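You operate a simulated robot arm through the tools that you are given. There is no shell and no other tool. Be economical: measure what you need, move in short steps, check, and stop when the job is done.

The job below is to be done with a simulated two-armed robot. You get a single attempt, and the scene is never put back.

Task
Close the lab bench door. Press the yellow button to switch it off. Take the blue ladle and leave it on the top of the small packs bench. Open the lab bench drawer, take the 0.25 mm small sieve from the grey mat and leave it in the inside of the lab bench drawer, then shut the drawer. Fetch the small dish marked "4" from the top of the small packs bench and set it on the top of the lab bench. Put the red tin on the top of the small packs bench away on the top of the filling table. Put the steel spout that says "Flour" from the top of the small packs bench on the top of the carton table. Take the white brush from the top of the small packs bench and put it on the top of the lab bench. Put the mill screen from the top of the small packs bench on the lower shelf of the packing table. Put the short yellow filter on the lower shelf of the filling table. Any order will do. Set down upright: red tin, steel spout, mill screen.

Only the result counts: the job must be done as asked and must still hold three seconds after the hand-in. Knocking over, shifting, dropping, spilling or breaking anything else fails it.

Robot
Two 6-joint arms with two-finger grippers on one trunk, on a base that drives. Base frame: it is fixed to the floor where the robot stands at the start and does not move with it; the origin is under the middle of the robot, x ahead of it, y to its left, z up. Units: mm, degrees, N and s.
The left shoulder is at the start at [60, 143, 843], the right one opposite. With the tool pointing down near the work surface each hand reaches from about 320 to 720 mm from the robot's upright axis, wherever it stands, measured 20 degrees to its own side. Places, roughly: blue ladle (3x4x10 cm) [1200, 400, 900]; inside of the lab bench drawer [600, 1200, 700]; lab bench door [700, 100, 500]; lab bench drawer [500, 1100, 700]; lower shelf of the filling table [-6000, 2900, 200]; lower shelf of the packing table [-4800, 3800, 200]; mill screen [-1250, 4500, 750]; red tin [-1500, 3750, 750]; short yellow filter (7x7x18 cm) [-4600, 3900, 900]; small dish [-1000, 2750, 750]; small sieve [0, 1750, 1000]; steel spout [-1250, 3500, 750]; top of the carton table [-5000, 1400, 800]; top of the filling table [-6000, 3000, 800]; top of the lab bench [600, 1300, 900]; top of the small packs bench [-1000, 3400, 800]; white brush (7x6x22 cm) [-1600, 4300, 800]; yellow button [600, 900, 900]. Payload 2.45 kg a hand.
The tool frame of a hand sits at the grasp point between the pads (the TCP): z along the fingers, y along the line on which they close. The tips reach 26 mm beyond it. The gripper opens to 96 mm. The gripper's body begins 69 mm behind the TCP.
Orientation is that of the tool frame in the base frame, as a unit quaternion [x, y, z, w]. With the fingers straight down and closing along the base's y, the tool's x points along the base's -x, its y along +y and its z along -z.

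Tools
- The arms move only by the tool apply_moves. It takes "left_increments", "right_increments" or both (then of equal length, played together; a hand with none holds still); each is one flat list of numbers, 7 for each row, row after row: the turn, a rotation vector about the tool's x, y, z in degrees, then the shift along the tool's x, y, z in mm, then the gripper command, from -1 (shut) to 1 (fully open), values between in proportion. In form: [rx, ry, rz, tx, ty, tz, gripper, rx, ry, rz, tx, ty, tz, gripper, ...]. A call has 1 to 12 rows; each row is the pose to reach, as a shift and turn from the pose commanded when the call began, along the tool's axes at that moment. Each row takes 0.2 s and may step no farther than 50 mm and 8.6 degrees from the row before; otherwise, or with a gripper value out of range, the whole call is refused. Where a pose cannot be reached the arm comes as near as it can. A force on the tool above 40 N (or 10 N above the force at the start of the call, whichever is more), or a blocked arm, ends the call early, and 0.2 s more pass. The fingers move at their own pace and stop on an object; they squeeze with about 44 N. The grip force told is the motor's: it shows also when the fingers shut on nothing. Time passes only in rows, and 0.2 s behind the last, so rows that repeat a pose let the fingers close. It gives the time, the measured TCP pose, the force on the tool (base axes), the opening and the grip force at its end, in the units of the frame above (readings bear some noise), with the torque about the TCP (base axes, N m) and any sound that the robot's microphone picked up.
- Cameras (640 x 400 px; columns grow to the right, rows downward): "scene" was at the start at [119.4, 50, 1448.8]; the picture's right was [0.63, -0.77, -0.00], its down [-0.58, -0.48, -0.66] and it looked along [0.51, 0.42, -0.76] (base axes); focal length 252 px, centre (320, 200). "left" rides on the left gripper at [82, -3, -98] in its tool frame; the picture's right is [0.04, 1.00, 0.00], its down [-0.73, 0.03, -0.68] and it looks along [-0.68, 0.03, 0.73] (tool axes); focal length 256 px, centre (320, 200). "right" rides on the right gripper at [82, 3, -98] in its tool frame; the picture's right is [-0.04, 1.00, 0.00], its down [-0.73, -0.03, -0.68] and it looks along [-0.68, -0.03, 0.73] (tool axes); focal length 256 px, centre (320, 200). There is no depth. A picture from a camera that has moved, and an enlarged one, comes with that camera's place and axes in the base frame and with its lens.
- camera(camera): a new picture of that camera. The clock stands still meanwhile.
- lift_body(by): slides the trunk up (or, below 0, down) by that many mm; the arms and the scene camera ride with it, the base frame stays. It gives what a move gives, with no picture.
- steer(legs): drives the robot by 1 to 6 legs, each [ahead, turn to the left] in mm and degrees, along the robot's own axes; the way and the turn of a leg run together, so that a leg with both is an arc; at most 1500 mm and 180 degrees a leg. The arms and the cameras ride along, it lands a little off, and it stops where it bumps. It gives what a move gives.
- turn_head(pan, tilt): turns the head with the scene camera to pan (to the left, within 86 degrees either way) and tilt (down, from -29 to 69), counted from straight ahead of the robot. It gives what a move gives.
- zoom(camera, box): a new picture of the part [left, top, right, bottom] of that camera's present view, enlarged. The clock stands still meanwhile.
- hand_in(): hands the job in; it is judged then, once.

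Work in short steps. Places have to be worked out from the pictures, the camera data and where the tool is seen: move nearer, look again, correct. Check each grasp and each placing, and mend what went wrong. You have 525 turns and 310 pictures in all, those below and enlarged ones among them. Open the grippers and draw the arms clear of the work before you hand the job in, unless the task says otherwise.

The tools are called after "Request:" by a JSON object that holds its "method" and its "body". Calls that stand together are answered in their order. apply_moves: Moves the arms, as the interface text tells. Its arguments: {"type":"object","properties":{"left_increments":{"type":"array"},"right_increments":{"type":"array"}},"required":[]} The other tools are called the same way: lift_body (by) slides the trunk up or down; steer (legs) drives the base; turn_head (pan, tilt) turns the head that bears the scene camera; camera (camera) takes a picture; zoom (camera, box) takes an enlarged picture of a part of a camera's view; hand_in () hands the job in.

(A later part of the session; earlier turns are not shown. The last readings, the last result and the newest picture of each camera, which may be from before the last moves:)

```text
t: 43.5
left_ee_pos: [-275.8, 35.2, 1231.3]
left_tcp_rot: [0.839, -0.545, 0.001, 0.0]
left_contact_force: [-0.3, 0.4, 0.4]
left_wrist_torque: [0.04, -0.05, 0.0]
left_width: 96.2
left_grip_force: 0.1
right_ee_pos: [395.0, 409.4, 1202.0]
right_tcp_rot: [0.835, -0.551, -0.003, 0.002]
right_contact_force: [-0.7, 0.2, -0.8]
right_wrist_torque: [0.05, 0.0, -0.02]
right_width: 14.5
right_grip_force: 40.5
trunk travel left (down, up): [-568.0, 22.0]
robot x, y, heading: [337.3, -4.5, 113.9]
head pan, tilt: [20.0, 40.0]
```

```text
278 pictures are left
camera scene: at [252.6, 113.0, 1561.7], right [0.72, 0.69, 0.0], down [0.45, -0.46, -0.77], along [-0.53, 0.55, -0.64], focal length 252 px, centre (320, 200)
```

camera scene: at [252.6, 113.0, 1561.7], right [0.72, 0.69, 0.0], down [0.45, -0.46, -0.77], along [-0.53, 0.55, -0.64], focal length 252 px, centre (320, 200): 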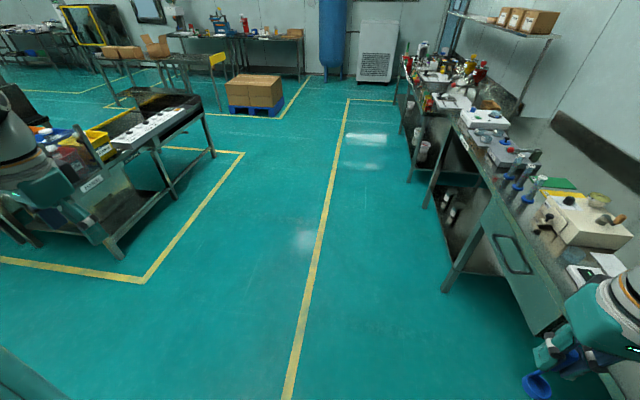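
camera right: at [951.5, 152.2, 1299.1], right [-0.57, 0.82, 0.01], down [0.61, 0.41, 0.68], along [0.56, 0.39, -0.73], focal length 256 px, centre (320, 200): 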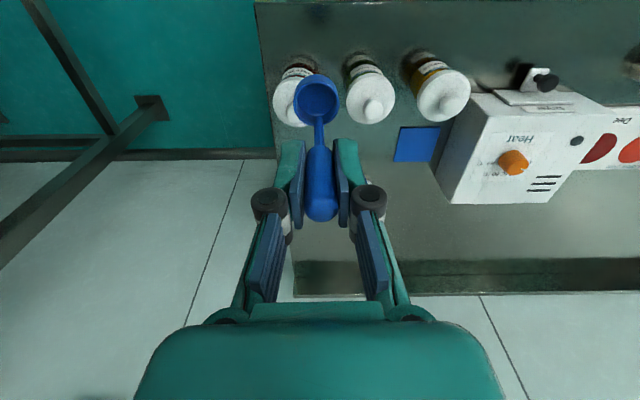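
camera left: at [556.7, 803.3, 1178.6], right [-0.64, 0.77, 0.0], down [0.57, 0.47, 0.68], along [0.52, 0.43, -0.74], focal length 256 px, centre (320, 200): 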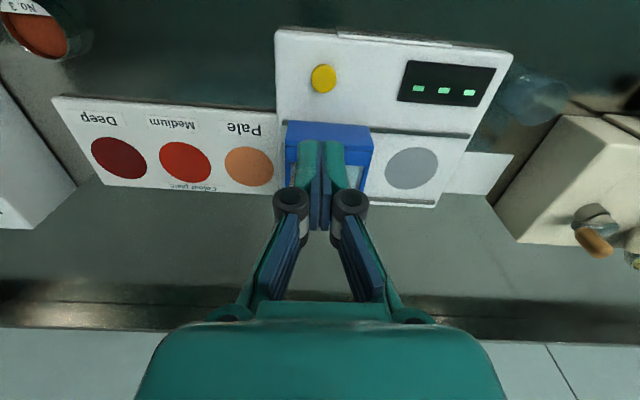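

Blocked at heading 114°. I look left and via the left camera to see what stopped it.

Request:
{"method": "turn_head", "body": {"pan": 75, "tilt": 40}}

Request:
{"method": "camera", "body": {"camera": "scene"}}

Request:
{"method": "camera", "body": {"camera": "left"}}

```text
t: 44.7
left_ee_pos: [-275.1, 36.1, 1231.7]
left_tcp_rot: [0.838, -0.545, 0.002, 0.0]
left_contact_force: [-0.6, -0.2, 0.0]
left_wrist_torque: [0.01, 0.01, -0.02]
left_width: 95.7
left_grip_force: 0.1
right_ee_pos: [396.0, 409.7, 1201.6]
right_tcp_rot: [0.835, -0.55, -0.005, 0.002]
right_contact_force: [0.3, -0.2, -1.3]
right_wrist_torque: [0.01, 0.02, 0.02]
right_width: 14.6
right_grip_force: 41.3
trunk travel left (down, up): [-568.0, 22.0]
robot x, y, heading: [333.6, 0.8, 113.8]
head pan, tilt: [75.0, 40.0]
```

```text
277 pictures are left
camera scene: at [227.6, 39.2, 1561.6], right [-0.15, 0.99, 0.0], down [0.64, 0.1, -0.77], along [-0.76, -0.12, -0.64], focal length 252 px, centre (320, 200)
```

scene: 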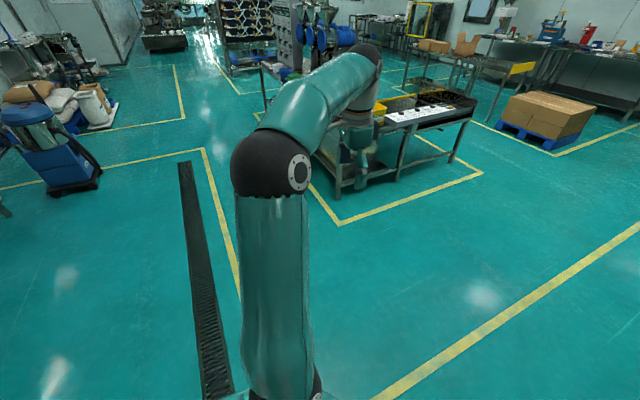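

```text
276 pictures are left
camera left: at [-239.1, -38.9, 1330.1], right [-0.9, -0.44, 0.0], down [-0.33, 0.66, 0.68], along [-0.3, 0.61, -0.74], focal length 256 px, centre (320, 200)
```

left: 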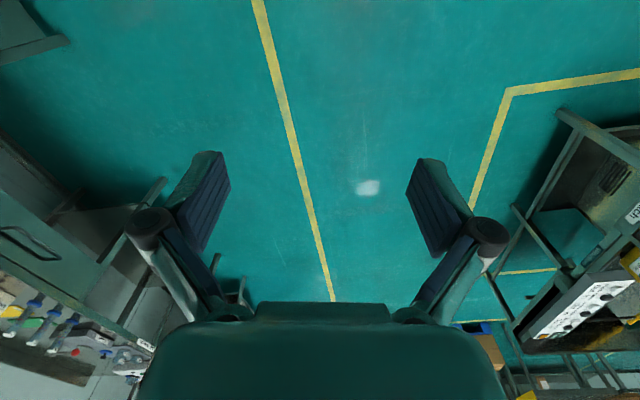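

Request:
{"method": "turn_head", "body": {"pan": -80, "tilt": 50}}

Request:
{"method": "camera", "body": {"camera": "scene"}}

Request:
{"method": "camera", "body": {"camera": "right"}}

```text
t: 47.1
left_ee_pos: [-275.6, 34.3, 1231.8]
left_tcp_rot: [0.838, -0.545, 0.002, 0.0]
left_contact_force: [0.9, -0.4, 0.3]
left_wrist_torque: [0.03, -0.04, 0.02]
left_width: 95.9
left_grip_force: 0.0
right_ee_pos: [395.3, 409.8, 1200.6]
right_tcp_rot: [0.835, -0.55, -0.004, 0.001]
right_contact_force: [-0.2, 0.7, -0.5]
right_wrist_torque: [-0.02, 0.0, 0.02]
right_width: 14.8
right_grip_force: 40.9
trunk travel left (down, up): [-568.0, 22.0]
robot x, y, heading: [339.5, -1.2, 113.8]
head pan, tilt: [-80.0, 50.0]
```

```text
275 pictures are left
camera scene: at [375.5, 95.2, 1547.5], right [0.56, -0.83, 0.0], down [-0.64, -0.43, -0.64], along [0.53, 0.36, -0.77], focal length 252 px, centre (320, 200)
```

scene: 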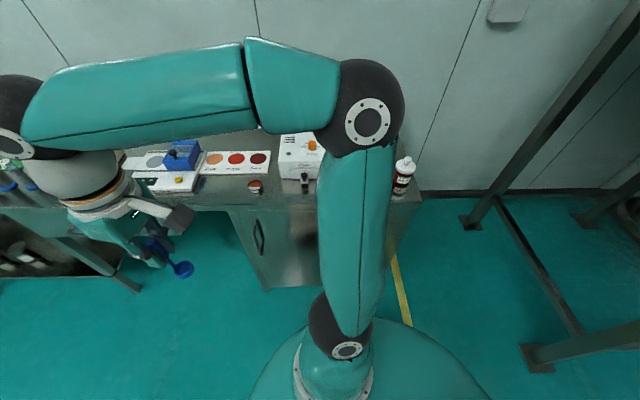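

```text
274 pictures are left
camera right: at [425.2, 332.3, 1299.8], right [-0.93, -0.36, 0.01], down [-0.26, 0.69, 0.68], along [-0.25, 0.63, -0.73], focal length 256 px, centre (320, 200)
```

right: 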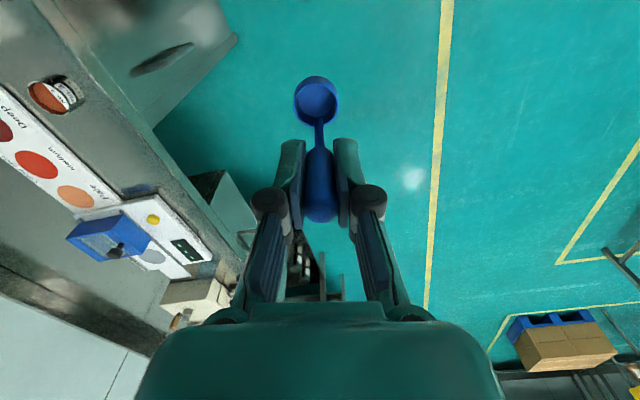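

Nothing obvious touches. I try continuing with a short forward move, then the rest of the turn.

Request:
{"method": "steer", "body": {"legs": [[60, 0], [0, 13]]}}

```text
t: 48.9
left_ee_pos: [-293.8, -48.4, 1231.6]
left_tcp_rot: [0.895, -0.446, 0.001, 0.0]
left_contact_force: [0.0, 0.7, 0.1]
left_wrist_torque: [0.02, -0.03, 0.01]
left_width: 96.0
left_grip_force: 0.1
right_ee_pos: [274.9, 466.0, 1200.8]
right_tcp_rot: [0.892, -0.452, -0.004, 0.002]
right_contact_force: [-0.5, -0.2, -0.6]
right_wrist_torque: [-0.01, 0.01, 0.0]
right_width: 14.4
right_grip_force: 40.4
trunk travel left (down, up): [-568.0, 22.0]
robot x, y, heading: [318.3, 53.5, 127.1]
head pan, tilt: [-80.0, 50.0]
```

It moves again. Continue along the bench 490 mm, then turn back to face it.

Request:
{"method": "steer", "body": {"legs": [[490, 0], [0, -90]]}}

Request:
{"method": "turn_head", "body": {"pan": 20, "tilt": 40}}

Request:
{"method": "camera", "body": {"camera": "scene"}}

```text
t: 55.4
left_ee_pos: [-187.8, 1030.9, 1233.6]
left_tcp_rot: [-0.406, 0.914, 0.001, -0.001]
left_contact_force: [0.2, -0.1, 0.3]
left_wrist_torque: [0.01, 0.06, -0.01]
left_width: 95.7
left_grip_force: 0.1
right_ee_pos: [423.9, 567.4, 1201.7]
right_tcp_rot: [-0.398, 0.917, 0.007, 0.0]
right_contact_force: [0.5, -1.1, -0.7]
right_wrist_torque: [0.05, 0.0, 0.0]
right_width: 14.6
right_grip_force: 40.6
trunk travel left (down, up): [-568.0, 22.0]
robot x, y, heading: [0.8, 474.0, 47.1]
head pan, tilt: [-80.0, 50.0]
stopped in leg 2: the robot was blocked; the commanded pose is now the measured one
```

```text
t: 57.2
left_ee_pos: [-190.8, 1032.0, 1233.1]
left_tcp_rot: [-0.405, 0.914, -0.002, -0.001]
left_contact_force: [0.5, 1.0, -0.1]
left_wrist_torque: [0.02, -0.03, 0.0]
left_width: 96.1
left_grip_force: 0.0
right_ee_pos: [422.2, 569.3, 1202.7]
right_tcp_rot: [-0.398, 0.917, 0.005, 0.001]
right_contact_force: [0.2, 0.1, -0.6]
right_wrist_torque: [0.01, 0.0, 0.02]
right_width: 14.2
right_grip_force: 40.5
trunk travel left (down, up): [-568.0, 22.0]
robot x, y, heading: [-2.5, 474.3, 46.9]
head pan, tilt: [20.0, 40.0]
```

```text
273 pictures are left
camera scene: at [70.3, 598.2, 1561.6], right [0.92, -0.39, 0.0], down [-0.25, -0.59, -0.77], along [0.3, 0.71, -0.64], focal length 252 px, centre (320, 200)
```

scene: 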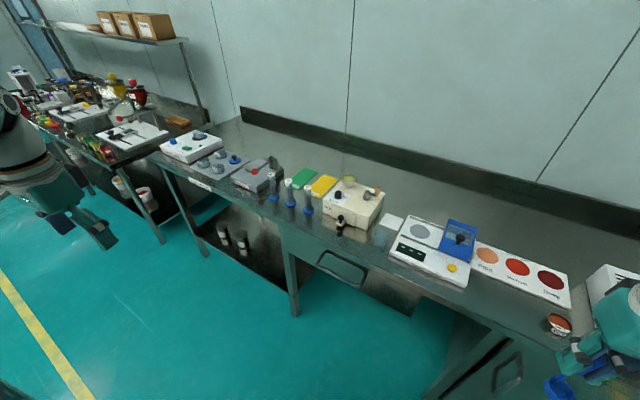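

I think long turns just time out; shorter ones work. Zoom in on the bench's left part.

Request:
{"method": "zoom", "body": {"camera": "scene", "box": [140, 110, 400, 270]}}

Request:
{"method": "zoom", "body": {"camera": "scene", "box": [150, 120, 290, 200]}}

```text
2.46 times, centred on (270, 190) of scene
camera zoom: at [70.3, 598.2, 1561.6], right [0.92, -0.39, 0.0], down [-0.25, -0.59, -0.77], along [0.3, 0.71, -0.64], focal length 620 px, centre (443, 225)
```

zoom: 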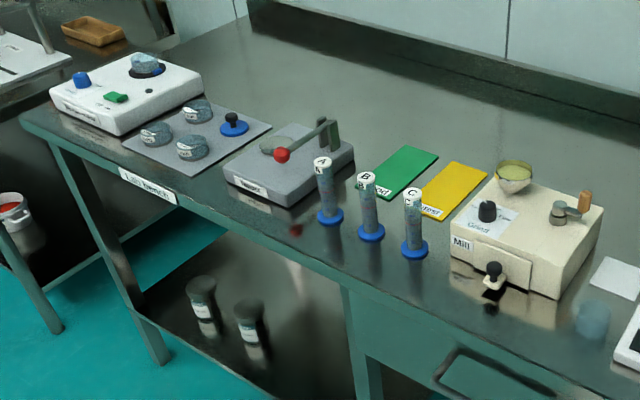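

```text
4.57 times, centred on (220, 160) of scene
camera zoom: at [70.3, 598.2, 1561.6], right [0.92, -0.39, 0.0], down [-0.25, -0.59, -0.77], along [0.3, 0.71, -0.64], focal length 1152 px, centre (777, 383)
```

zoom: 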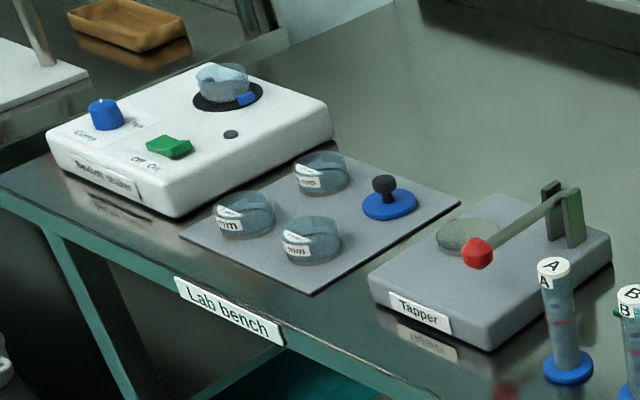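

Before the drawer I double-check that the door is truly shut.

Request:
{"method": "turn_head", "body": {"pan": -25, "tilt": 40}}

Request:
{"method": "camera", "body": {"camera": "scene"}}

```text
t: 58.3
left_ee_pos: [-190.9, 1032.0, 1232.3]
left_tcp_rot: [-0.404, 0.915, -0.001, -0.002]
left_contact_force: [0.1, -0.9, 1.0]
left_wrist_torque: [-0.01, -0.01, 0.01]
left_width: 96.0
left_grip_force: 0.0
right_ee_pos: [423.1, 568.7, 1201.9]
right_tcp_rot: [-0.399, 0.917, 0.004, 0.0]
right_contact_force: [0.3, -0.1, -0.6]
right_wrist_torque: [-0.01, -0.01, -0.01]
right_width: 14.3
right_grip_force: 40.7
trunk travel left (down, up): [-568.0, 22.0]
robot x, y, heading: [-1.5, 474.9, 47.2]
head pan, tilt: [-25.0, 40.0]
```

```text
270 pictures are left
camera scene: at [115.9, 552.0, 1561.6], right [0.38, -0.93, 0.0], down [-0.6, -0.24, -0.77], along [0.71, 0.29, -0.64], focal length 252 px, centre (320, 200)
```

scene: 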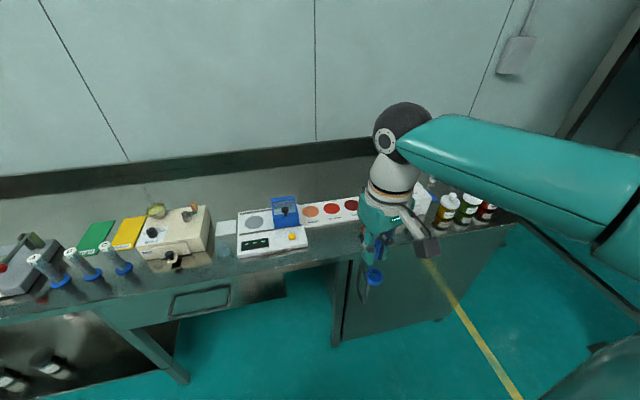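

Request:
{"method": "zoom", "body": {"camera": "scene", "box": [320, 220, 530, 352]}}

```text
3.03 times, centred on (425, 286) of scene
camera zoom: at [115.9, 552.0, 1561.6], right [0.38, -0.93, 0.0], down [-0.6, -0.24, -0.77], along [0.71, 0.29, -0.64], focal length 764 px, centre (2, -61)
```

zoom: 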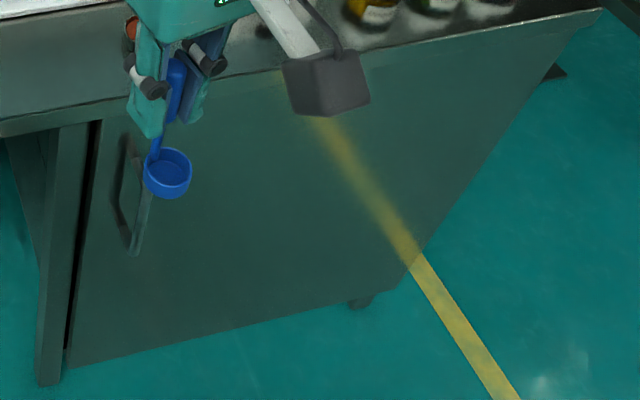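

There is only a hairline gap at the free edge; the door is parallel to the bench within error — I'll give it another push later. Now the drawer: square up to the bench (heading ≈34.7°) and lower the trunk.

Request:
{"method": "steer", "body": {"legs": [[0, -12.4]]}}

Request:
{"method": "lift_body", "body": {"by": -150}}

Request:
{"method": "turn_head", "body": {"pan": 25, "tilt": 50}}

Request:
{"method": "camera", "body": {"camera": "scene"}}

Request:
{"method": "camera", "body": {"camera": "left"}}

```text
t: 59.5
left_ee_pos: [-66.1, 1058.7, 1232.4]
left_tcp_rot: [-0.303, 0.953, 0.0, -0.001]
left_contact_force: [-0.8, 0.6, -0.1]
left_wrist_torque: [0.0, 0.05, -0.03]
left_width: 96.1
left_grip_force: 0.1
right_ee_pos: [433.1, 474.9, 1202.6]
right_tcp_rot: [-0.297, 0.955, 0.005, 0.001]
right_contact_force: [0.0, -1.7, -0.2]
right_wrist_torque: [0.0, 0.02, -0.03]
right_width: 14.5
right_grip_force: 40.5
trunk travel left (down, up): [-568.0, 22.0]
robot x, y, heading: [-4.5, 482.3, 34.9]
head pan, tilt: [-25.0, 40.0]
```

```text
t: 61.3
left_ee_pos: [-65.9, 1059.2, 1082.6]
left_tcp_rot: [-0.303, 0.953, 0.001, -0.001]
left_contact_force: [-0.2, 1.1, 0.5]
left_wrist_torque: [-0.02, -0.01, -0.03]
left_width: 95.9
left_grip_force: 0.1
right_ee_pos: [433.0, 476.0, 1053.0]
right_tcp_rot: [-0.298, 0.955, 0.005, 0.0]
right_contact_force: [-0.2, 0.4, -0.9]
right_wrist_torque: [0.03, -0.01, 0.01]
right_width: 14.5
right_grip_force: 40.5
trunk travel left (down, up): [-418.0, 172.0]
robot x, y, heading: [-9.2, 481.6, 34.5]
head pan, tilt: [-25.0, 40.0]
```

```text
t: 62.5
left_ee_pos: [-65.2, 1060.4, 1083.0]
left_tcp_rot: [-0.303, 0.953, -0.003, 0.0]
left_contact_force: [0.4, 0.1, 0.2]
left_wrist_torque: [-0.03, -0.01, -0.04]
left_width: 95.8
left_grip_force: 0.0
right_ee_pos: [433.4, 475.3, 1052.3]
right_tcp_rot: [-0.297, 0.955, 0.006, 0.0]
right_contact_force: [-0.8, 0.4, -0.4]
right_wrist_torque: [0.0, 0.0, 0.02]
right_width: 14.1
right_grip_force: 41.0
trunk travel left (down, up): [-418.0, 172.0]
robot x, y, heading: [-4.4, 479.8, 34.8]
head pan, tilt: [25.0, 50.0]
```

```text
268 pictures are left
camera scene: at [81.4, 581.2, 1397.5], right [0.86, -0.5, 0.0], down [-0.39, -0.66, -0.64], along [0.32, 0.56, -0.77], focal length 252 px, centre (320, 200)
```

scene: 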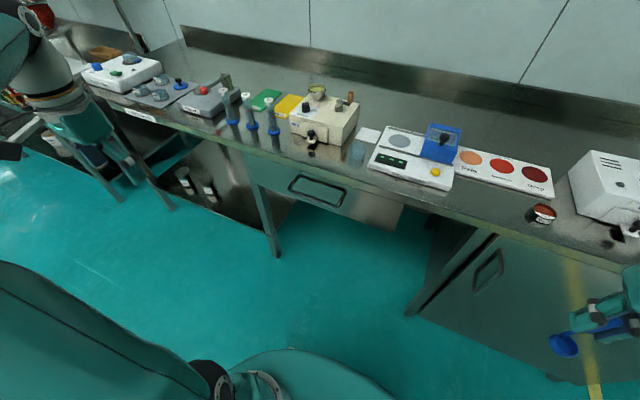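

```text
267 pictures are left
camera left: at [-129.9, 1008.5, 1181.4], right [-0.61, 0.79, 0.0], down [0.58, 0.45, 0.68], along [0.54, 0.41, -0.74], focal length 256 px, centre (320, 200)
```

left: 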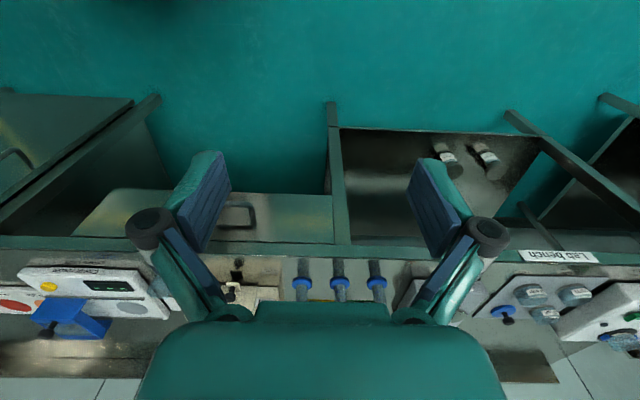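

Handle centre estimated at (360, 1087, 762), about 200 mm long. I pitch the left tool to horizontal in free space in front of the bench.

Request:
{"method": "apply_moves", "body": {"left_increments": [0, -8.2, 0, -20, -19, 10, 1, 0, -16.4, 0, -40, -38, 20, 1, 0, -24.6, 0, -60, -57, 30, 1, 0, -32.8, 0, -80, -76, 40, 1, 0, -41, 0, -100, -95, 60, 1, 0, -49.2, 0, -120, -114, 80, 1, 0, -57.4, 0, -140, -133, 100, 1, 0, -65.6, 0, -160, -152, 120, 1, 0, -73.8, 0, -180, -171, 140, 1, 0, -82, 0, -200, -190, 160, 1, 0, -90, 0, -220, -210, 180, 1]}}

```text
t: 64.9
left_ee_pos: [145.1, 1037.6, 1006.4]
left_tcp_rot: [-0.217, 0.68, 0.196, 0.672]
left_contact_force: [0.3, -0.7, 0.4]
left_wrist_torque: [0.01, -0.02, 0.02]
left_width: 96.0
left_grip_force: 0.1
left hand out of reach, approached as far as the arm can: row 9, 10, 11
right_ee_pos: [433.0, 476.6, 1052.9]
right_tcp_rot: [-0.297, 0.955, 0.005, 0.0]
right_contact_force: [-0.5, -1.6, -1.0]
right_wrist_torque: [0.01, 0.01, -0.05]
right_width: 14.6
right_grip_force: 41.0
trunk travel left (down, up): [-418.0, 172.0]
robot x, y, heading: [-3.7, 479.7, 34.8]
head pan, tilt: [25.0, 50.0]
```

Tool is horizontal now; roll it 90° so the fingers close vertically, moving down and a little forward.

Request:
{"method": "apply_moves", "body": {"left_increments": [0, 0, 8.2, 8, 0, 5, 1, 0, 0, 16.4, 16, -6, 10, 1, 0, 0, 24.6, 24, -12, 15, 1, 0, 0, 32.8, 32, -18, 20, 1, 0, 0, 41, 40, -24, 25, 1, 0, 0, 49.2, 50, -30, 30, 1, 0, 0, 57.4, 60, -36, 35, 1, 0, 0, 65.6, 70, -42, 40, 1, 0, 0, 73.8, 80, -48, 45, 1, 0, 0, 82, 90, -54, 50, 1, 0, 0, 90, 100, -60, 55, 1]}}

Request:
{"method": "camera", "body": {"camera": "left"}}

Request:
{"method": "camera", "body": {"camera": "scene"}}

```text
t: 67.5
left_ee_pos: [86.4, 1095.5, 1073.8]
left_tcp_rot: [0.128, 0.654, 0.728, 0.159]
left_contact_force: [-0.2, 0.1, 0.7]
left_wrist_torque: [-0.01, -0.02, 0.03]
left_width: 95.9
left_grip_force: 0.1
left hand out of reach, approached as far as the arm can: row 1, 2, 3, 4, 5, 6, 7, 8, 9, 10
right_ee_pos: [434.8, 475.7, 1054.2]
right_tcp_rot: [-0.298, 0.954, 0.006, 0.001]
right_contact_force: [0.3, -0.7, -0.9]
right_wrist_torque: [0.06, 0.05, -0.01]
right_width: 14.4
right_grip_force: 41.0
trunk travel left (down, up): [-418.0, 172.0]
robot x, y, heading: [-4.2, 482.0, 34.9]
head pan, tilt: [25.0, 50.0]
stopped in row 11 (left hand): the arm was blocked; the commanded pose is now the measured one
```

```text
266 pictures are left
camera left: at [-25.2, 1037.9, 1058.6], right [-0.1, -0.08, 0.99], down [0.4, -0.91, -0.03], along [0.91, 0.4, 0.12], focal length 256 px, centre (320, 200)
```

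left: 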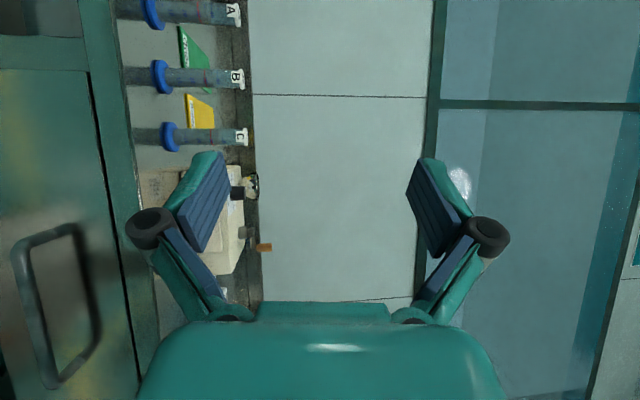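

```text
265 pictures are left
camera scene: at [82.8, 580.6, 1397.3], right [0.86, -0.5, 0.0], down [-0.39, -0.66, -0.64], along [0.32, 0.56, -0.77], focal length 252 px, centre (320, 200)
```

scene: 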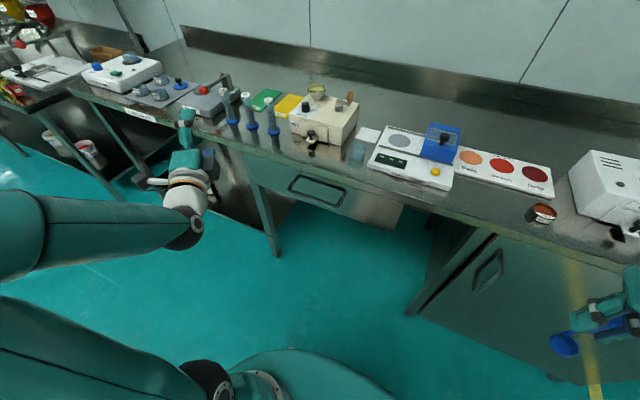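

Fingers now close vertically, but the tool points 67° and too high. I steer it toward the pre-grasp in front of the handle while correcting yaw.

Request:
{"method": "apply_moves", "body": {"left_increments": [0.7, -3.5, 0, -20, -35, -5, 1, 1.4, -7, 0, -40, -70, -10, 1, 2, -10.5, 0, -60, -105, -15, 1, 2.7, -14, 0, -80, -140, -20, 1, 3.4, -17.5, 0, -100, -175, -25, 1, 4, -21, 0, -120, -210, -30, 1, 4.7, -24.5, 0, -140, -245, -34, 1, 5.4, -28, 0, -160, -280, -40, 1, 6, -32, 0, -179, -313, -44, 1]}}

Request:
{"method": "camera", "body": {"camera": "left"}}

Request:
{"method": "camera", "body": {"camera": "scene"}}

```text
t: 69.5
left_ee_pos: [253.6, 1013.7, 760.6]
left_tcp_rot: [0.332, 0.622, 0.63, 0.326]
left_contact_force: [0.0, 0.1, 0.4]
left_wrist_torque: [-0.02, 0.01, 0.0]
left_width: 95.9
left_grip_force: 0.0
left hand out of reach, approached as far as the arm can: row 1, 2, 3, 4, 5
right_ee_pos: [432.8, 475.2, 1052.3]
right_tcp_rot: [-0.298, 0.955, 0.005, 0.001]
right_contact_force: [-0.2, 0.3, -0.4]
right_wrist_torque: [0.0, 0.02, 0.02]
right_width: 14.6
right_grip_force: 40.8
trunk travel left (down, up): [-418.0, 172.0]
robot x, y, heading: [-5.2, 478.7, 34.9]
head pan, tilt: [25.0, 50.0]
```

```text
264 pictures are left
camera left: at [127.2, 1023.8, 757.7], right [-0.02, 0.02, 1.0], down [-0.14, -0.99, 0.02], along [0.99, -0.14, 0.02], focal length 256 px, centre (320, 200)
```

left: 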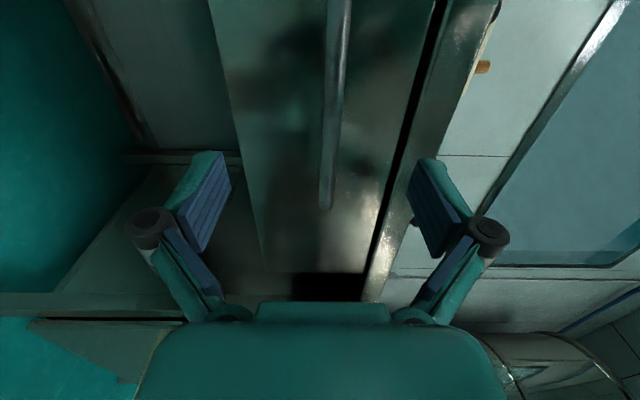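

```text
263 pictures are left
camera scene: at [81.8, 581.7, 1397.4], right [0.86, -0.5, 0.0], down [-0.39, -0.66, -0.64], along [0.32, 0.56, -0.77], focal length 252 px, centre (320, 200)
```

scene: 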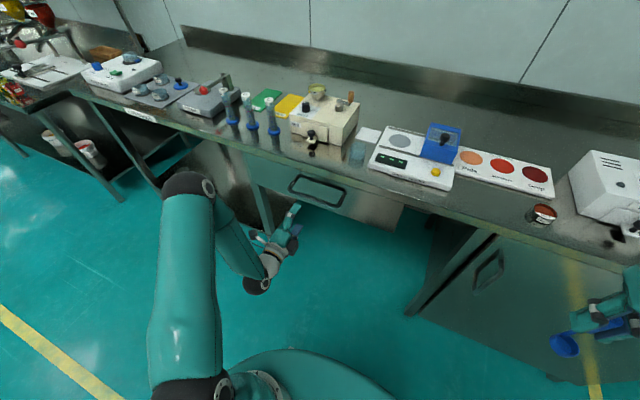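

Excellent alignment: the bar is ~10 mm above tool centre. Advance 95 mm and raise 10 mm, then look.

Request:
{"method": "apply_moves", "body": {"left_increments": [0, 0, 0, 0, 5, 35, 0.6, 0, 0, 0, 0, 10, 65, 0.4, 0, 0, 0, 0, 10, 95, 0.4]}}

Request:
{"method": "camera", "body": {"camera": "left"}}

Request:
{"method": "zoom", "body": {"camera": "scene", "box": [230, 140, 420, 260]}}

```text
t: 70.3
left_ee_pos: [332.9, 1069.8, 771.6]
left_tcp_rot: [0.331, 0.623, 0.629, 0.326]
left_contact_force: [0.1, -0.2, 0.1]
left_wrist_torque: [0.0, 0.0, 0.01]
left_width: 67.1
left_grip_force: 0.0
right_ee_pos: [432.5, 475.1, 1052.6]
right_tcp_rot: [-0.298, 0.955, 0.005, 0.001]
right_contact_force: [-0.8, 0.0, -1.3]
right_wrist_torque: [-0.01, 0.0, -0.02]
right_width: 14.4
right_grip_force: 40.5
trunk travel left (down, up): [-418.0, 172.0]
robot x, y, heading: [-6.4, 476.5, 34.7]
head pan, tilt: [25.0, 50.0]
```

```text
262 pictures are left
camera left: at [205.8, 1079.0, 768.6], right [-0.02, 0.02, 1.0], down [-0.14, -0.99, 0.02], along [0.99, -0.14, 0.02], focal length 256 px, centre (320, 200)
```

left: 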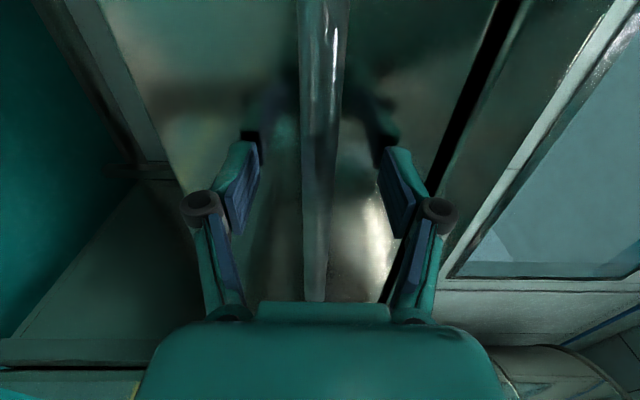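

```text
3.33 times, centred on (325, 200) of scene
camera zoom: at [81.9, 581.6, 1397.4], right [0.86, -0.5, 0.0], down [-0.39, -0.66, -0.64], along [0.32, 0.56, -0.77], focal length 840 px, centre (303, 200)
```

zoom: 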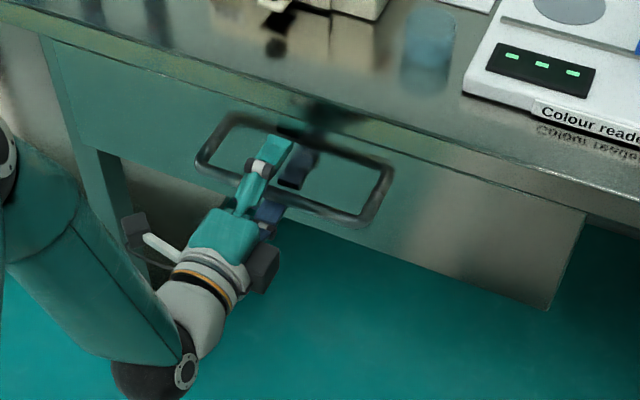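

The bar appears between the fingers and the tips are near the drawer face. Close the grip.

Request:
{"method": "apply_moves", "body": {"left_increments": [0, 0, 0, 0, 0, 0, -0.5, 0, 0, 0, 0, 0, 0, -1, 0, 0, 0, 0, 0, 0, -1, 0, 0, 0, 0, 0, 0, -1, 0, 0, 0, 0, 0, 0, -1]}}

Request:
{"method": "camera", "body": {"camera": "left"}}

```text
t: 71.5
left_ee_pos: [332.9, 1068.4, 769.8]
left_tcp_rot: [0.331, 0.624, 0.628, 0.327]
left_contact_force: [1.9, -0.1, -8.1]
left_wrist_torque: [-0.46, -0.54, 0.39]
left_width: 13.8
left_grip_force: 37.7
right_ee_pos: [434.0, 476.4, 1053.9]
right_tcp_rot: [-0.298, 0.955, 0.005, 0.001]
right_contact_force: [-0.4, -0.5, -0.4]
right_wrist_torque: [0.01, 0.02, 0.01]
right_width: 14.3
right_grip_force: 40.3
trunk travel left (down, up): [-418.0, 172.0]
robot x, y, heading: [-5.6, 478.6, 34.7]
head pan, tilt: [25.0, 50.0]
```

```text
260 pictures are left
camera left: at [205.7, 1078.8, 767.5], right [-0.02, 0.02, 1.0], down [-0.14, -0.99, 0.02], along [0.99, -0.14, 0.02], focal length 256 px, centre (320, 200)
```

left: 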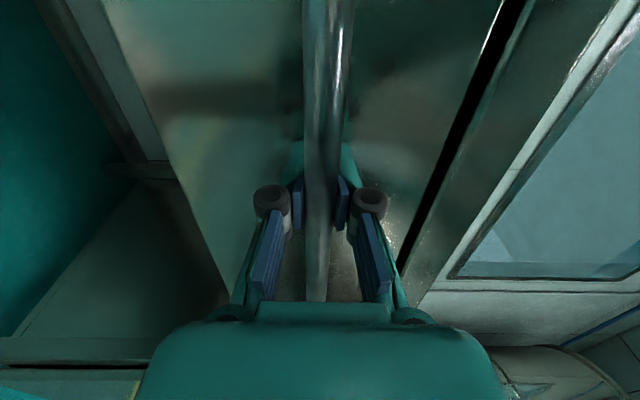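

Bar gripped. Pull by reversing the base.

Request:
{"method": "steer", "body": {"legs": [[-120, 0]]}}

Request:
{"method": "camera", "body": {"camera": "scene"}}

```text
t: 72.7
left_ee_pos: [232.7, 999.0, 770.4]
left_tcp_rot: [0.332, 0.623, 0.628, 0.327]
left_contact_force: [3.4, -7.7, -14.2]
left_wrist_torque: [-0.39, -0.46, -0.07]
left_width: 14.3
left_grip_force: 37.9
right_ee_pos: [333.7, 407.2, 1052.7]
right_tcp_rot: [-0.298, 0.955, 0.006, 0.0]
right_contact_force: [-1.0, 0.3, -0.4]
right_wrist_torque: [0.01, -0.01, -0.02]
right_width: 14.2
right_grip_force: 40.8
trunk travel left (down, up): [-418.0, 172.0]
robot x, y, heading: [-108.4, 412.1, 34.7]
head pan, tilt: [25.0, 50.0]
```

```text
259 pictures are left
camera scene: at [-18.2, 512.2, 1397.3], right [0.87, -0.5, 0.0], down [-0.38, -0.66, -0.64], along [0.32, 0.56, -0.77], focal length 252 px, centre (320, 200)
```

scene: 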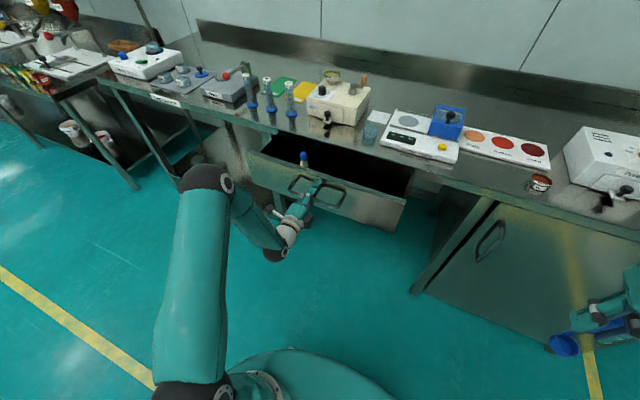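

Request:
{"method": "steer", "body": {"legs": [[-140, 0]]}}

Request:
{"method": "camera", "body": {"camera": "scene"}}

```text
t: 74.1
left_ee_pos: [117.0, 917.6, 769.8]
left_tcp_rot: [0.332, 0.624, 0.627, 0.327]
left_contact_force: [-2.5, 1.7, -7.6]
left_wrist_torque: [-0.4, -0.3, 0.41]
left_width: 14.4
left_grip_force: 38.0
right_ee_pos: [216.7, 326.3, 1052.8]
right_tcp_rot: [-0.297, 0.955, 0.005, 0.001]
right_contact_force: [0.1, -0.1, -1.1]
right_wrist_torque: [-0.01, 0.0, 0.01]
right_width: 14.8
right_grip_force: 40.4
trunk travel left (down, up): [-418.0, 172.0]
robot x, y, heading: [-220.9, 329.4, 34.7]
head pan, tilt: [25.0, 50.0]
```

```text
258 pictures are left
camera scene: at [-134.3, 431.9, 1397.4], right [0.86, -0.5, 0.0], down [-0.39, -0.66, -0.64], along [0.32, 0.56, -0.77], focal length 252 px, centre (320, 200)
```

scene: 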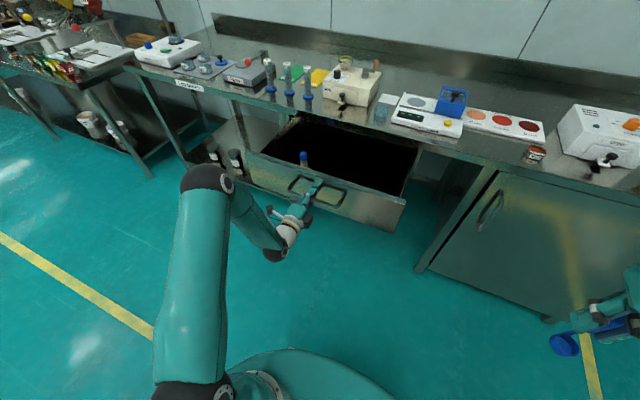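

Drawer is open 260 mm. Release the bar and back away, then raise.

Request:
{"method": "apply_moves", "body": {"left_increments": [0, 0, 0, 0, 0, 0, 0, 0, 0, 0, 0, 0, 0, 0.6, 0, 0, 0, 0, 0, -5, 0.6, 0, 0, 0, 0, 0, -40, 0.6, 0, 0, 0, 0, 0, -80, 0.6, 0, 0, 0, 0, 0, -110, 0.6, 0, 0, 0, 0, 40, -115, 0.6, 0, 0, 0, 0, 80, -115, 0.6, 0, 0, 0, 0, 120, -115, 0.6, 0, 0, 0, 0, 160, -115, 0.6]}}

Request:
{"method": "camera", "body": {"camera": "scene"}}

```text
t: 76.3
left_ee_pos: [29.6, 862.3, 932.3]
left_tcp_rot: [0.332, 0.624, 0.627, 0.327]
left_contact_force: [0.1, -0.1, -0.4]
left_wrist_torque: [0.0, -0.01, 0.03]
left_width: 76.6
left_grip_force: 0.1
left hand out of reach, approached as far as the arm can: row 9, 10
right_ee_pos: [217.7, 325.3, 1054.6]
right_tcp_rot: [-0.297, 0.955, 0.006, 0.001]
right_contact_force: [0.7, 0.1, 0.3]
right_wrist_torque: [0.0, -0.01, 0.01]
right_width: 14.4
right_grip_force: 40.8
trunk travel left (down, up): [-418.0, 172.0]
robot x, y, heading: [-219.1, 327.9, 34.7]
head pan, tilt: [25.0, 50.0]
```

```text
257 pictures are left
camera scene: at [-134.3, 430.3, 1397.5], right [0.86, -0.5, 0.0], down [-0.39, -0.66, -0.64], along [0.32, 0.56, -0.77], focal length 252 px, centre (320, 200)
```

scene: 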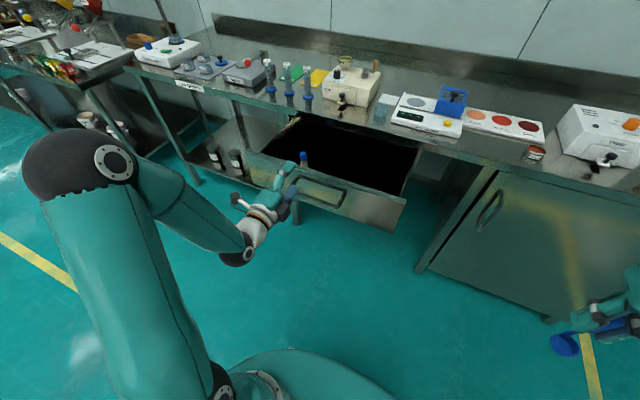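

Pitch the tool back to pointing down while raising.

Request:
{"method": "apply_moves", "body": {"left_increments": [8.2, 0, 0, 0, 14, 0, 0.6, 16.4, 0, 0, 0, 28, 0, 0.6, 24.6, 0, 0, 0, 42, 0, 0.6, 32.8, 0, 0, 0, 56, 0, 0.6, 41, 0, 0, 0, 70, 0, 0.6, 49.2, 0, 0, 0, 84, 0, 0.6, 57.4, 0, 0, 0, 98, 0, 0.6, 65.6, 0, 0, 0, 112, 0, 0.6, 73.8, 0, 0, 0, 126, 0, 0.6, 82, 0, 0, 0, 140, 0, 0.6, 90, 0, 0, 0, 150, 0, 0.6]}}

```text
t: 78.7
left_ee_pos: [25.1, 669.5, 798.9]
left_tcp_rot: [0.44, 0.879, 0.142, 0.114]
left_contact_force: [-0.4, -0.8, 0.6]
left_wrist_torque: [0.08, 0.0, 0.01]
left_width: 76.7
left_grip_force: 0.1
left hand out of reach, approached as far as the arm can: row 5, 6, 7, 8, 9, 10, 11
right_ee_pos: [218.6, 323.4, 1053.7]
right_tcp_rot: [-0.297, 0.955, 0.006, 0.001]
right_contact_force: [-0.2, -1.0, -0.7]
right_wrist_torque: [0.06, -0.04, 0.0]
right_width: 14.5
right_grip_force: 40.8
trunk travel left (down, up): [-418.0, 172.0]
robot x, y, heading: [-221.5, 326.9, 34.7]
head pan, tilt: [25.0, 50.0]
```

The arm came short of the pose; I continue by yawing the tool back to its standard orientation.

Request:
{"method": "apply_moves", "body": {"left_increments": [0, 0, -8.2, 0, 0, 0, 0.6, 0, 0, -16.4, 0, 0, 0, 0.6, 0, 0, -24.6, 0, 0, 0, 0.6, 0, 0, -32.8, 0, 0, 0, 0.6, 0, 0, -41, 0, 0, 0, 0.6, 0, 0, -49.2, 0, 0, 0, 0.6, 0, 0, -57.4, 0, 0, 0, 0.6, 0, 0, -65.6, 0, 0, 0, 0.6, 0, 0, -73.8, 0, 0, 0, 0.6, 0, 0, -82, 0, 0, 0, 0.6, 0, 0, -90, 0, 0, 0, 0.6]}}

Request:
{"method": "camera", "body": {"camera": "scene"}}

```text
t: 81.1
left_ee_pos: [30.7, 673.9, 797.6]
left_tcp_rot: [-0.312, 0.932, 0.019, 0.182]
left_contact_force: [0.0, -0.3, -0.2]
left_wrist_torque: [-0.02, 0.01, 0.01]
left_width: 76.5
left_grip_force: 0.0
right_ee_pos: [217.3, 324.6, 1054.0]
right_tcp_rot: [-0.298, 0.955, 0.006, -0.001]
right_contact_force: [0.6, 1.1, -1.1]
right_wrist_torque: [0.03, 0.0, -0.02]
right_width: 14.6
right_grip_force: 41.2
trunk travel left (down, up): [-418.0, 172.0]
robot x, y, heading: [-217.9, 329.8, 34.8]
head pan, tilt: [25.0, 50.0]
```

```text
256 pictures are left
camera scene: at [-133.8, 431.3, 1397.4], right [0.86, -0.5, 0.0], down [-0.39, -0.66, -0.64], along [0.32, 0.56, -0.77], focal length 252 px, centre (320, 200)
```

scene: 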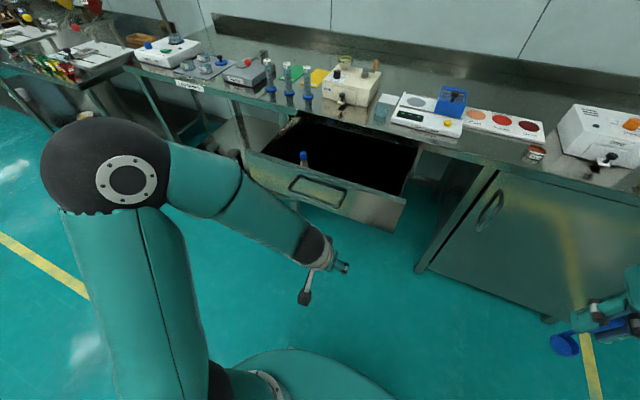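

Nearly standard, tilted 21°. Correct the tilt and raise to carrying height.

Request:
{"method": "apply_moves", "body": {"left_increments": [0, 2.4, 0, -19, 18, -26, 0.6, 0, 4.8, 0, -38, 37, -51, 0.6, 0, 7.2, 0, -57, 55, -77, 0.6, 0, 9.6, 0, -76, 73, -102, 0.6, 0, 12, 0, -95, 92, -128, 0.6, 0, 14.4, 0, -114, 110, -153, 0.6, 0, 16.8, 0, -133, 128, -179, 0.6, 0, 19.2, 0, -152, 147, -204, 0.6, 0, 21, 0, -171, 165, -230, 0.6]}}

Request:
{"method": "camera", "body": {"camera": "left"}}

```text
t: 83.1
left_ee_pos: [7.7, 811.7, 1059.1]
left_tcp_rot: [-0.316, 0.948, -0.032, 0.008]
left_contact_force: [0.3, 1.2, 0.7]
left_wrist_torque: [0.04, 0.02, 0.01]
left_width: 76.8
left_grip_force: 0.0
left hand out of reach, approached as far as the arm can: row 7, 8, 9
right_ee_pos: [217.3, 326.2, 1054.2]
right_tcp_rot: [-0.297, 0.955, 0.005, 0.0]
right_contact_force: [0.1, -0.2, -1.0]
right_wrist_torque: [-0.01, 0.01, 0.0]
right_width: 14.4
right_grip_force: 40.0
trunk travel left (down, up): [-418.0, 172.0]
robot x, y, heading: [-222.3, 331.2, 34.8]
head pan, tilt: [25.0, 50.0]
```

```text
255 pictures are left
camera left: at [-57.6, 764.7, 1157.0], right [-0.63, 0.77, -0.07], down [0.55, 0.5, 0.67], along [0.55, 0.39, -0.74], focal length 256 px, centre (320, 200)
```

left: 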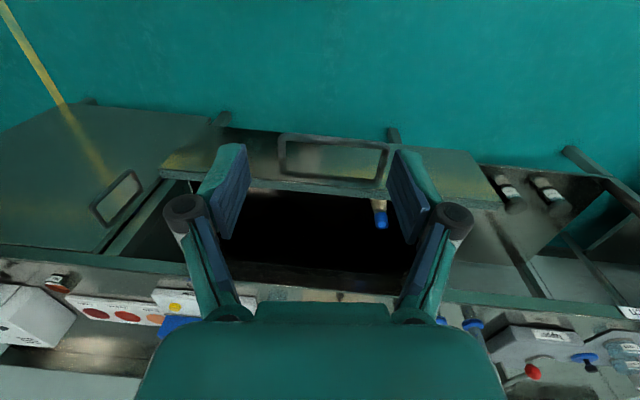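

Drawer is open and clear. Raise the trunk and drive left along the bench to the grey mat with the sieves.

Request:
{"method": "lift_body", "body": {"by": 120}}

Request:
{"method": "steer", "body": {"legs": [[0, 45], [0, 45], [880, 0], [0, -45], [0, -45]]}}

Request:
{"method": "turn_head", "body": {"pan": 15, "tilt": 35}}

Request:
{"method": "camera", "body": {"camera": "scene"}}

```text
t: 84.6
left_ee_pos: [9.0, 812.0, 1177.4]
left_tcp_rot: [-0.317, 0.948, -0.033, 0.008]
left_contact_force: [0.1, 0.3, 0.0]
left_wrist_torque: [0.01, 0.01, -0.01]
left_width: 76.9
left_grip_force: 0.0
right_ee_pos: [217.0, 325.3, 1174.0]
right_tcp_rot: [-0.297, 0.955, 0.005, 0.0]
right_contact_force: [-0.8, -0.2, -0.7]
right_wrist_torque: [0.03, -0.01, 0.0]
right_width: 14.2
right_grip_force: 41.2
trunk travel left (down, up): [-538.0, 52.0]
robot x, y, heading: [-218.6, 331.2, 34.9]
head pan, tilt: [25.0, 50.0]
```

```text
t: 88.9
left_ee_pos: [-617.1, 680.8, 1174.4]
left_tcp_rot: [0.846, -0.533, 0.01, -0.016]
left_contact_force: [-0.9, 0.3, 0.4]
left_wrist_torque: [0.03, -0.06, 0.03]
left_width: 77.1
left_grip_force: 0.0
right_ee_pos: [-107.1, 757.7, 1175.9]
right_tcp_rot: [0.818, -0.575, -0.004, 0.002]
right_contact_force: [-0.6, 0.4, -0.7]
right_wrist_torque: [-0.02, -0.07, -0.03]
right_width: 14.5
right_grip_force: 40.7
trunk travel left (down, up): [-538.0, 52.0]
robot x, y, heading: [-174.3, 347.7, 111.8]
head pan, tilt: [25.0, 50.0]
stopped in leg 2: the robot was blocked; the commanded pose is now the measured one
```

```text
t: 89.7
left_ee_pos: [-615.1, 681.0, 1177.4]
left_tcp_rot: [0.846, -0.533, 0.008, -0.015]
left_contact_force: [-0.5, -0.8, -0.2]
left_wrist_torque: [-0.02, -0.03, 0.04]
left_width: 76.9
left_grip_force: 0.1
right_ee_pos: [-105.6, 757.7, 1175.0]
right_tcp_rot: [0.818, -0.575, -0.006, 0.003]
right_contact_force: [0.0, 0.6, -0.3]
right_wrist_torque: [0.02, -0.04, -0.01]
right_width: 14.5
right_grip_force: 40.9
trunk travel left (down, up): [-538.0, 52.0]
robot x, y, heading: [-181.3, 348.4, 111.9]
head pan, tilt: [15.0, 35.0]
```

```text
254 pictures are left
camera scene: at [-254.5, 474.2, 1539.1], right [0.8, 0.6, 0.0], down [0.34, -0.46, -0.82], along [-0.49, 0.66, -0.57], focal length 252 px, centre (320, 200)
```

scene: 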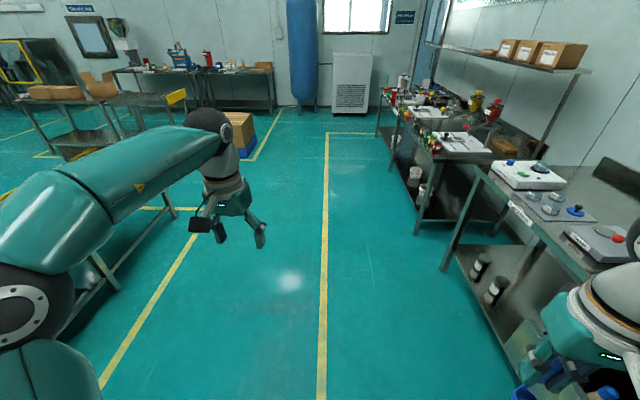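

Continue the interrupted turn and drive along the bench.

Request:
{"method": "steer", "body": {"legs": [[0, 13]]}}

Request:
{"method": "steer", "body": {"legs": [[880, 0]]}}

Request:
{"method": "steer", "body": {"legs": [[0, -60]]}}

Request:
{"method": "steer", "body": {"legs": [[0, -30]]}}

Request:
{"method": "camera", "body": {"camera": "scene"}}

```text
t: 90.9
left_ee_pos: [-676.9, 575.1, 1177.7]
left_tcp_rot: [0.903, -0.429, 0.004, -0.015]
left_contact_force: [-0.1, -0.9, -0.8]
left_wrist_torque: [0.02, 0.01, 0.02]
left_width: 76.8
left_grip_force: 0.1
right_ee_pos: [-199.8, 763.0, 1175.5]
right_tcp_rot: [0.878, -0.479, -0.005, 0.004]
right_contact_force: [-0.1, 0.4, -0.3]
right_wrist_torque: [0.01, 0.0, -0.01]
right_width: 14.7
right_grip_force: 40.7
trunk travel left (down, up): [-538.0, 52.0]
robot x, y, heading: [-173.1, 351.9, 124.8]
head pan, tilt: [15.0, 35.0]
```

```text
t: 95.7
left_ee_pos: [-1179.2, 1307.1, 1177.5]
left_tcp_rot: [0.902, -0.431, 0.005, -0.015]
left_contact_force: [0.1, -0.3, 0.3]
left_wrist_torque: [0.01, 0.03, 0.01]
left_width: 77.0
left_grip_force: 0.1
right_ee_pos: [-701.9, 1493.4, 1176.8]
right_tcp_rot: [0.877, -0.481, -0.004, 0.003]
right_contact_force: [-0.6, -0.2, -1.0]
right_wrist_torque: [-0.01, 0.01, 0.0]
right_width: 14.6
right_grip_force: 40.7
trunk travel left (down, up): [-538.0, 52.0]
robot x, y, heading: [-677.6, 1080.0, 124.5]
head pan, tilt: [15.0, 35.0]
```

```text
t: 99.1
left_ee_pos: [-731.8, 1633.0, 1177.7]
left_tcp_rot: [-0.567, 0.824, -0.011, 0.01]
left_contact_force: [-0.2, 0.1, 0.0]
left_wrist_torque: [0.01, 0.03, 0.01]
left_width: 76.9
left_grip_force: 0.1
right_ee_pos: [-331.2, 1313.0, 1176.3]
right_tcp_rot: [-0.519, 0.854, 0.006, 0.0]
right_contact_force: [0.6, 0.2, 0.1]
right_wrist_torque: [-0.01, 0.0, 0.04]
right_width: 14.5
right_grip_force: 40.9
trunk travel left (down, up): [-538.0, 52.0]
robot x, y, heading: [-704.3, 1094.6, 64.8]
head pan, tilt: [15.0, 35.0]
```

```text
t: 101.1
left_ee_pos: [-463.6, 1575.3, 1178.3]
left_tcp_rot: [-0.335, 0.942, -0.013, 0.008]
left_contact_force: [0.4, -0.7, -0.1]
left_wrist_torque: [-0.01, 0.01, 0.03]
left_width: 76.7
left_grip_force: 0.0
right_ee_pos: [-273.4, 1097.5, 1176.3]
right_tcp_rot: [-0.283, 0.959, 0.006, 0.0]
right_contact_force: [0.1, 1.0, 0.7]
right_wrist_torque: [0.01, 0.03, -0.01]
right_width: 14.2
right_grip_force: 40.5
trunk travel left (down, up): [-538.0, 52.0]
robot x, y, heading: [-718.3, 1116.7, 35.4]
head pan, tilt: [15.0, 35.0]
```

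```text
253 pictures are left
camera scene: at [-612.7, 1217.4, 1539.2], right [0.77, -0.64, 0.0], down [-0.37, -0.44, -0.82], along [0.52, 0.63, -0.57], focal length 252 px, centre (320, 200)
```

scene: 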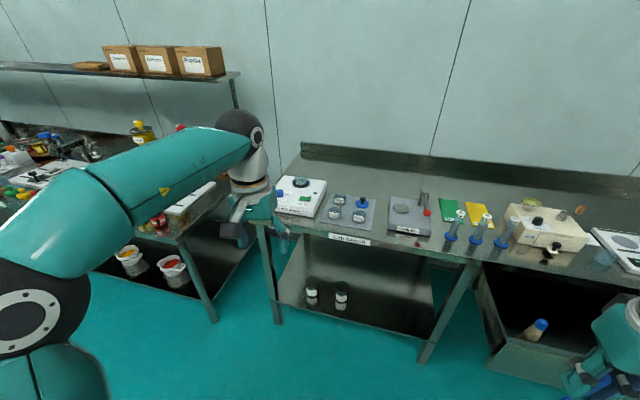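

Advance toward the bench, then inspect the sieves with the left wrist camera.

Request:
{"method": "steer", "body": {"legs": [[430, 0]]}}

Request:
{"method": "camera", "body": {"camera": "left"}}

Request:
{"method": "camera", "body": {"camera": "scene"}}

```text
t: 103.7
left_ee_pos: [-114.7, 1822.4, 1177.8]
left_tcp_rot: [-0.336, 0.942, -0.014, 0.006]
left_contact_force: [0.2, -0.5, -0.7]
left_wrist_torque: [-0.03, 0.01, 0.02]
left_width: 76.4
left_grip_force: 0.1
right_ee_pos: [73.9, 1345.8, 1177.4]
right_tcp_rot: [-0.283, 0.959, 0.005, 0.001]
right_contact_force: [0.2, 0.3, -1.3]
right_wrist_torque: [-0.01, 0.05, 0.0]
right_width: 14.4
right_grip_force: 40.5
trunk travel left (down, up): [-538.0, 52.0]
robot x, y, heading: [-365.1, 1361.2, 35.2]
head pan, tilt: [15.0, 35.0]
```

```text
252 pictures are left
camera left: at [-177.7, 1768.7, 1276.7], right [-0.66, 0.75, -0.03], down [0.53, 0.5, 0.68], along [0.52, 0.44, -0.73], focal length 256 px, centre (320, 200)
```

left: 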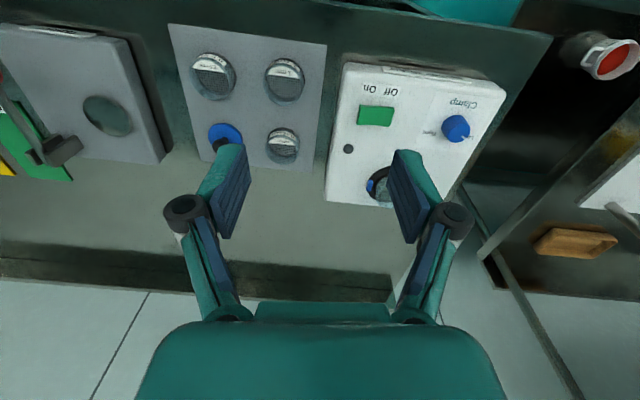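

```text
251 pictures are left
camera scene: at [-263.4, 1464.7, 1539.0], right [0.77, -0.64, 0.0], down [-0.37, -0.44, -0.82], along [0.52, 0.63, -0.57], focal length 252 px, centre (320, 200)
```

scene: 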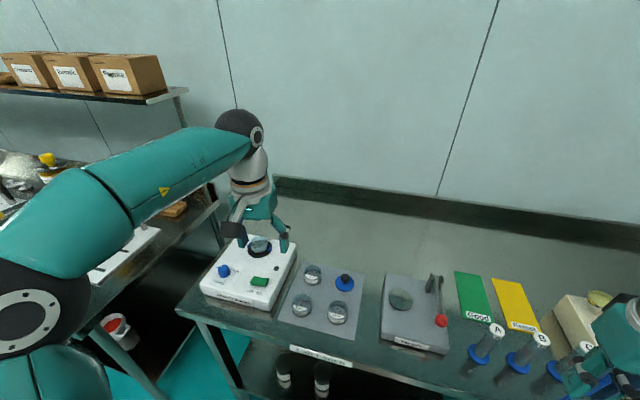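

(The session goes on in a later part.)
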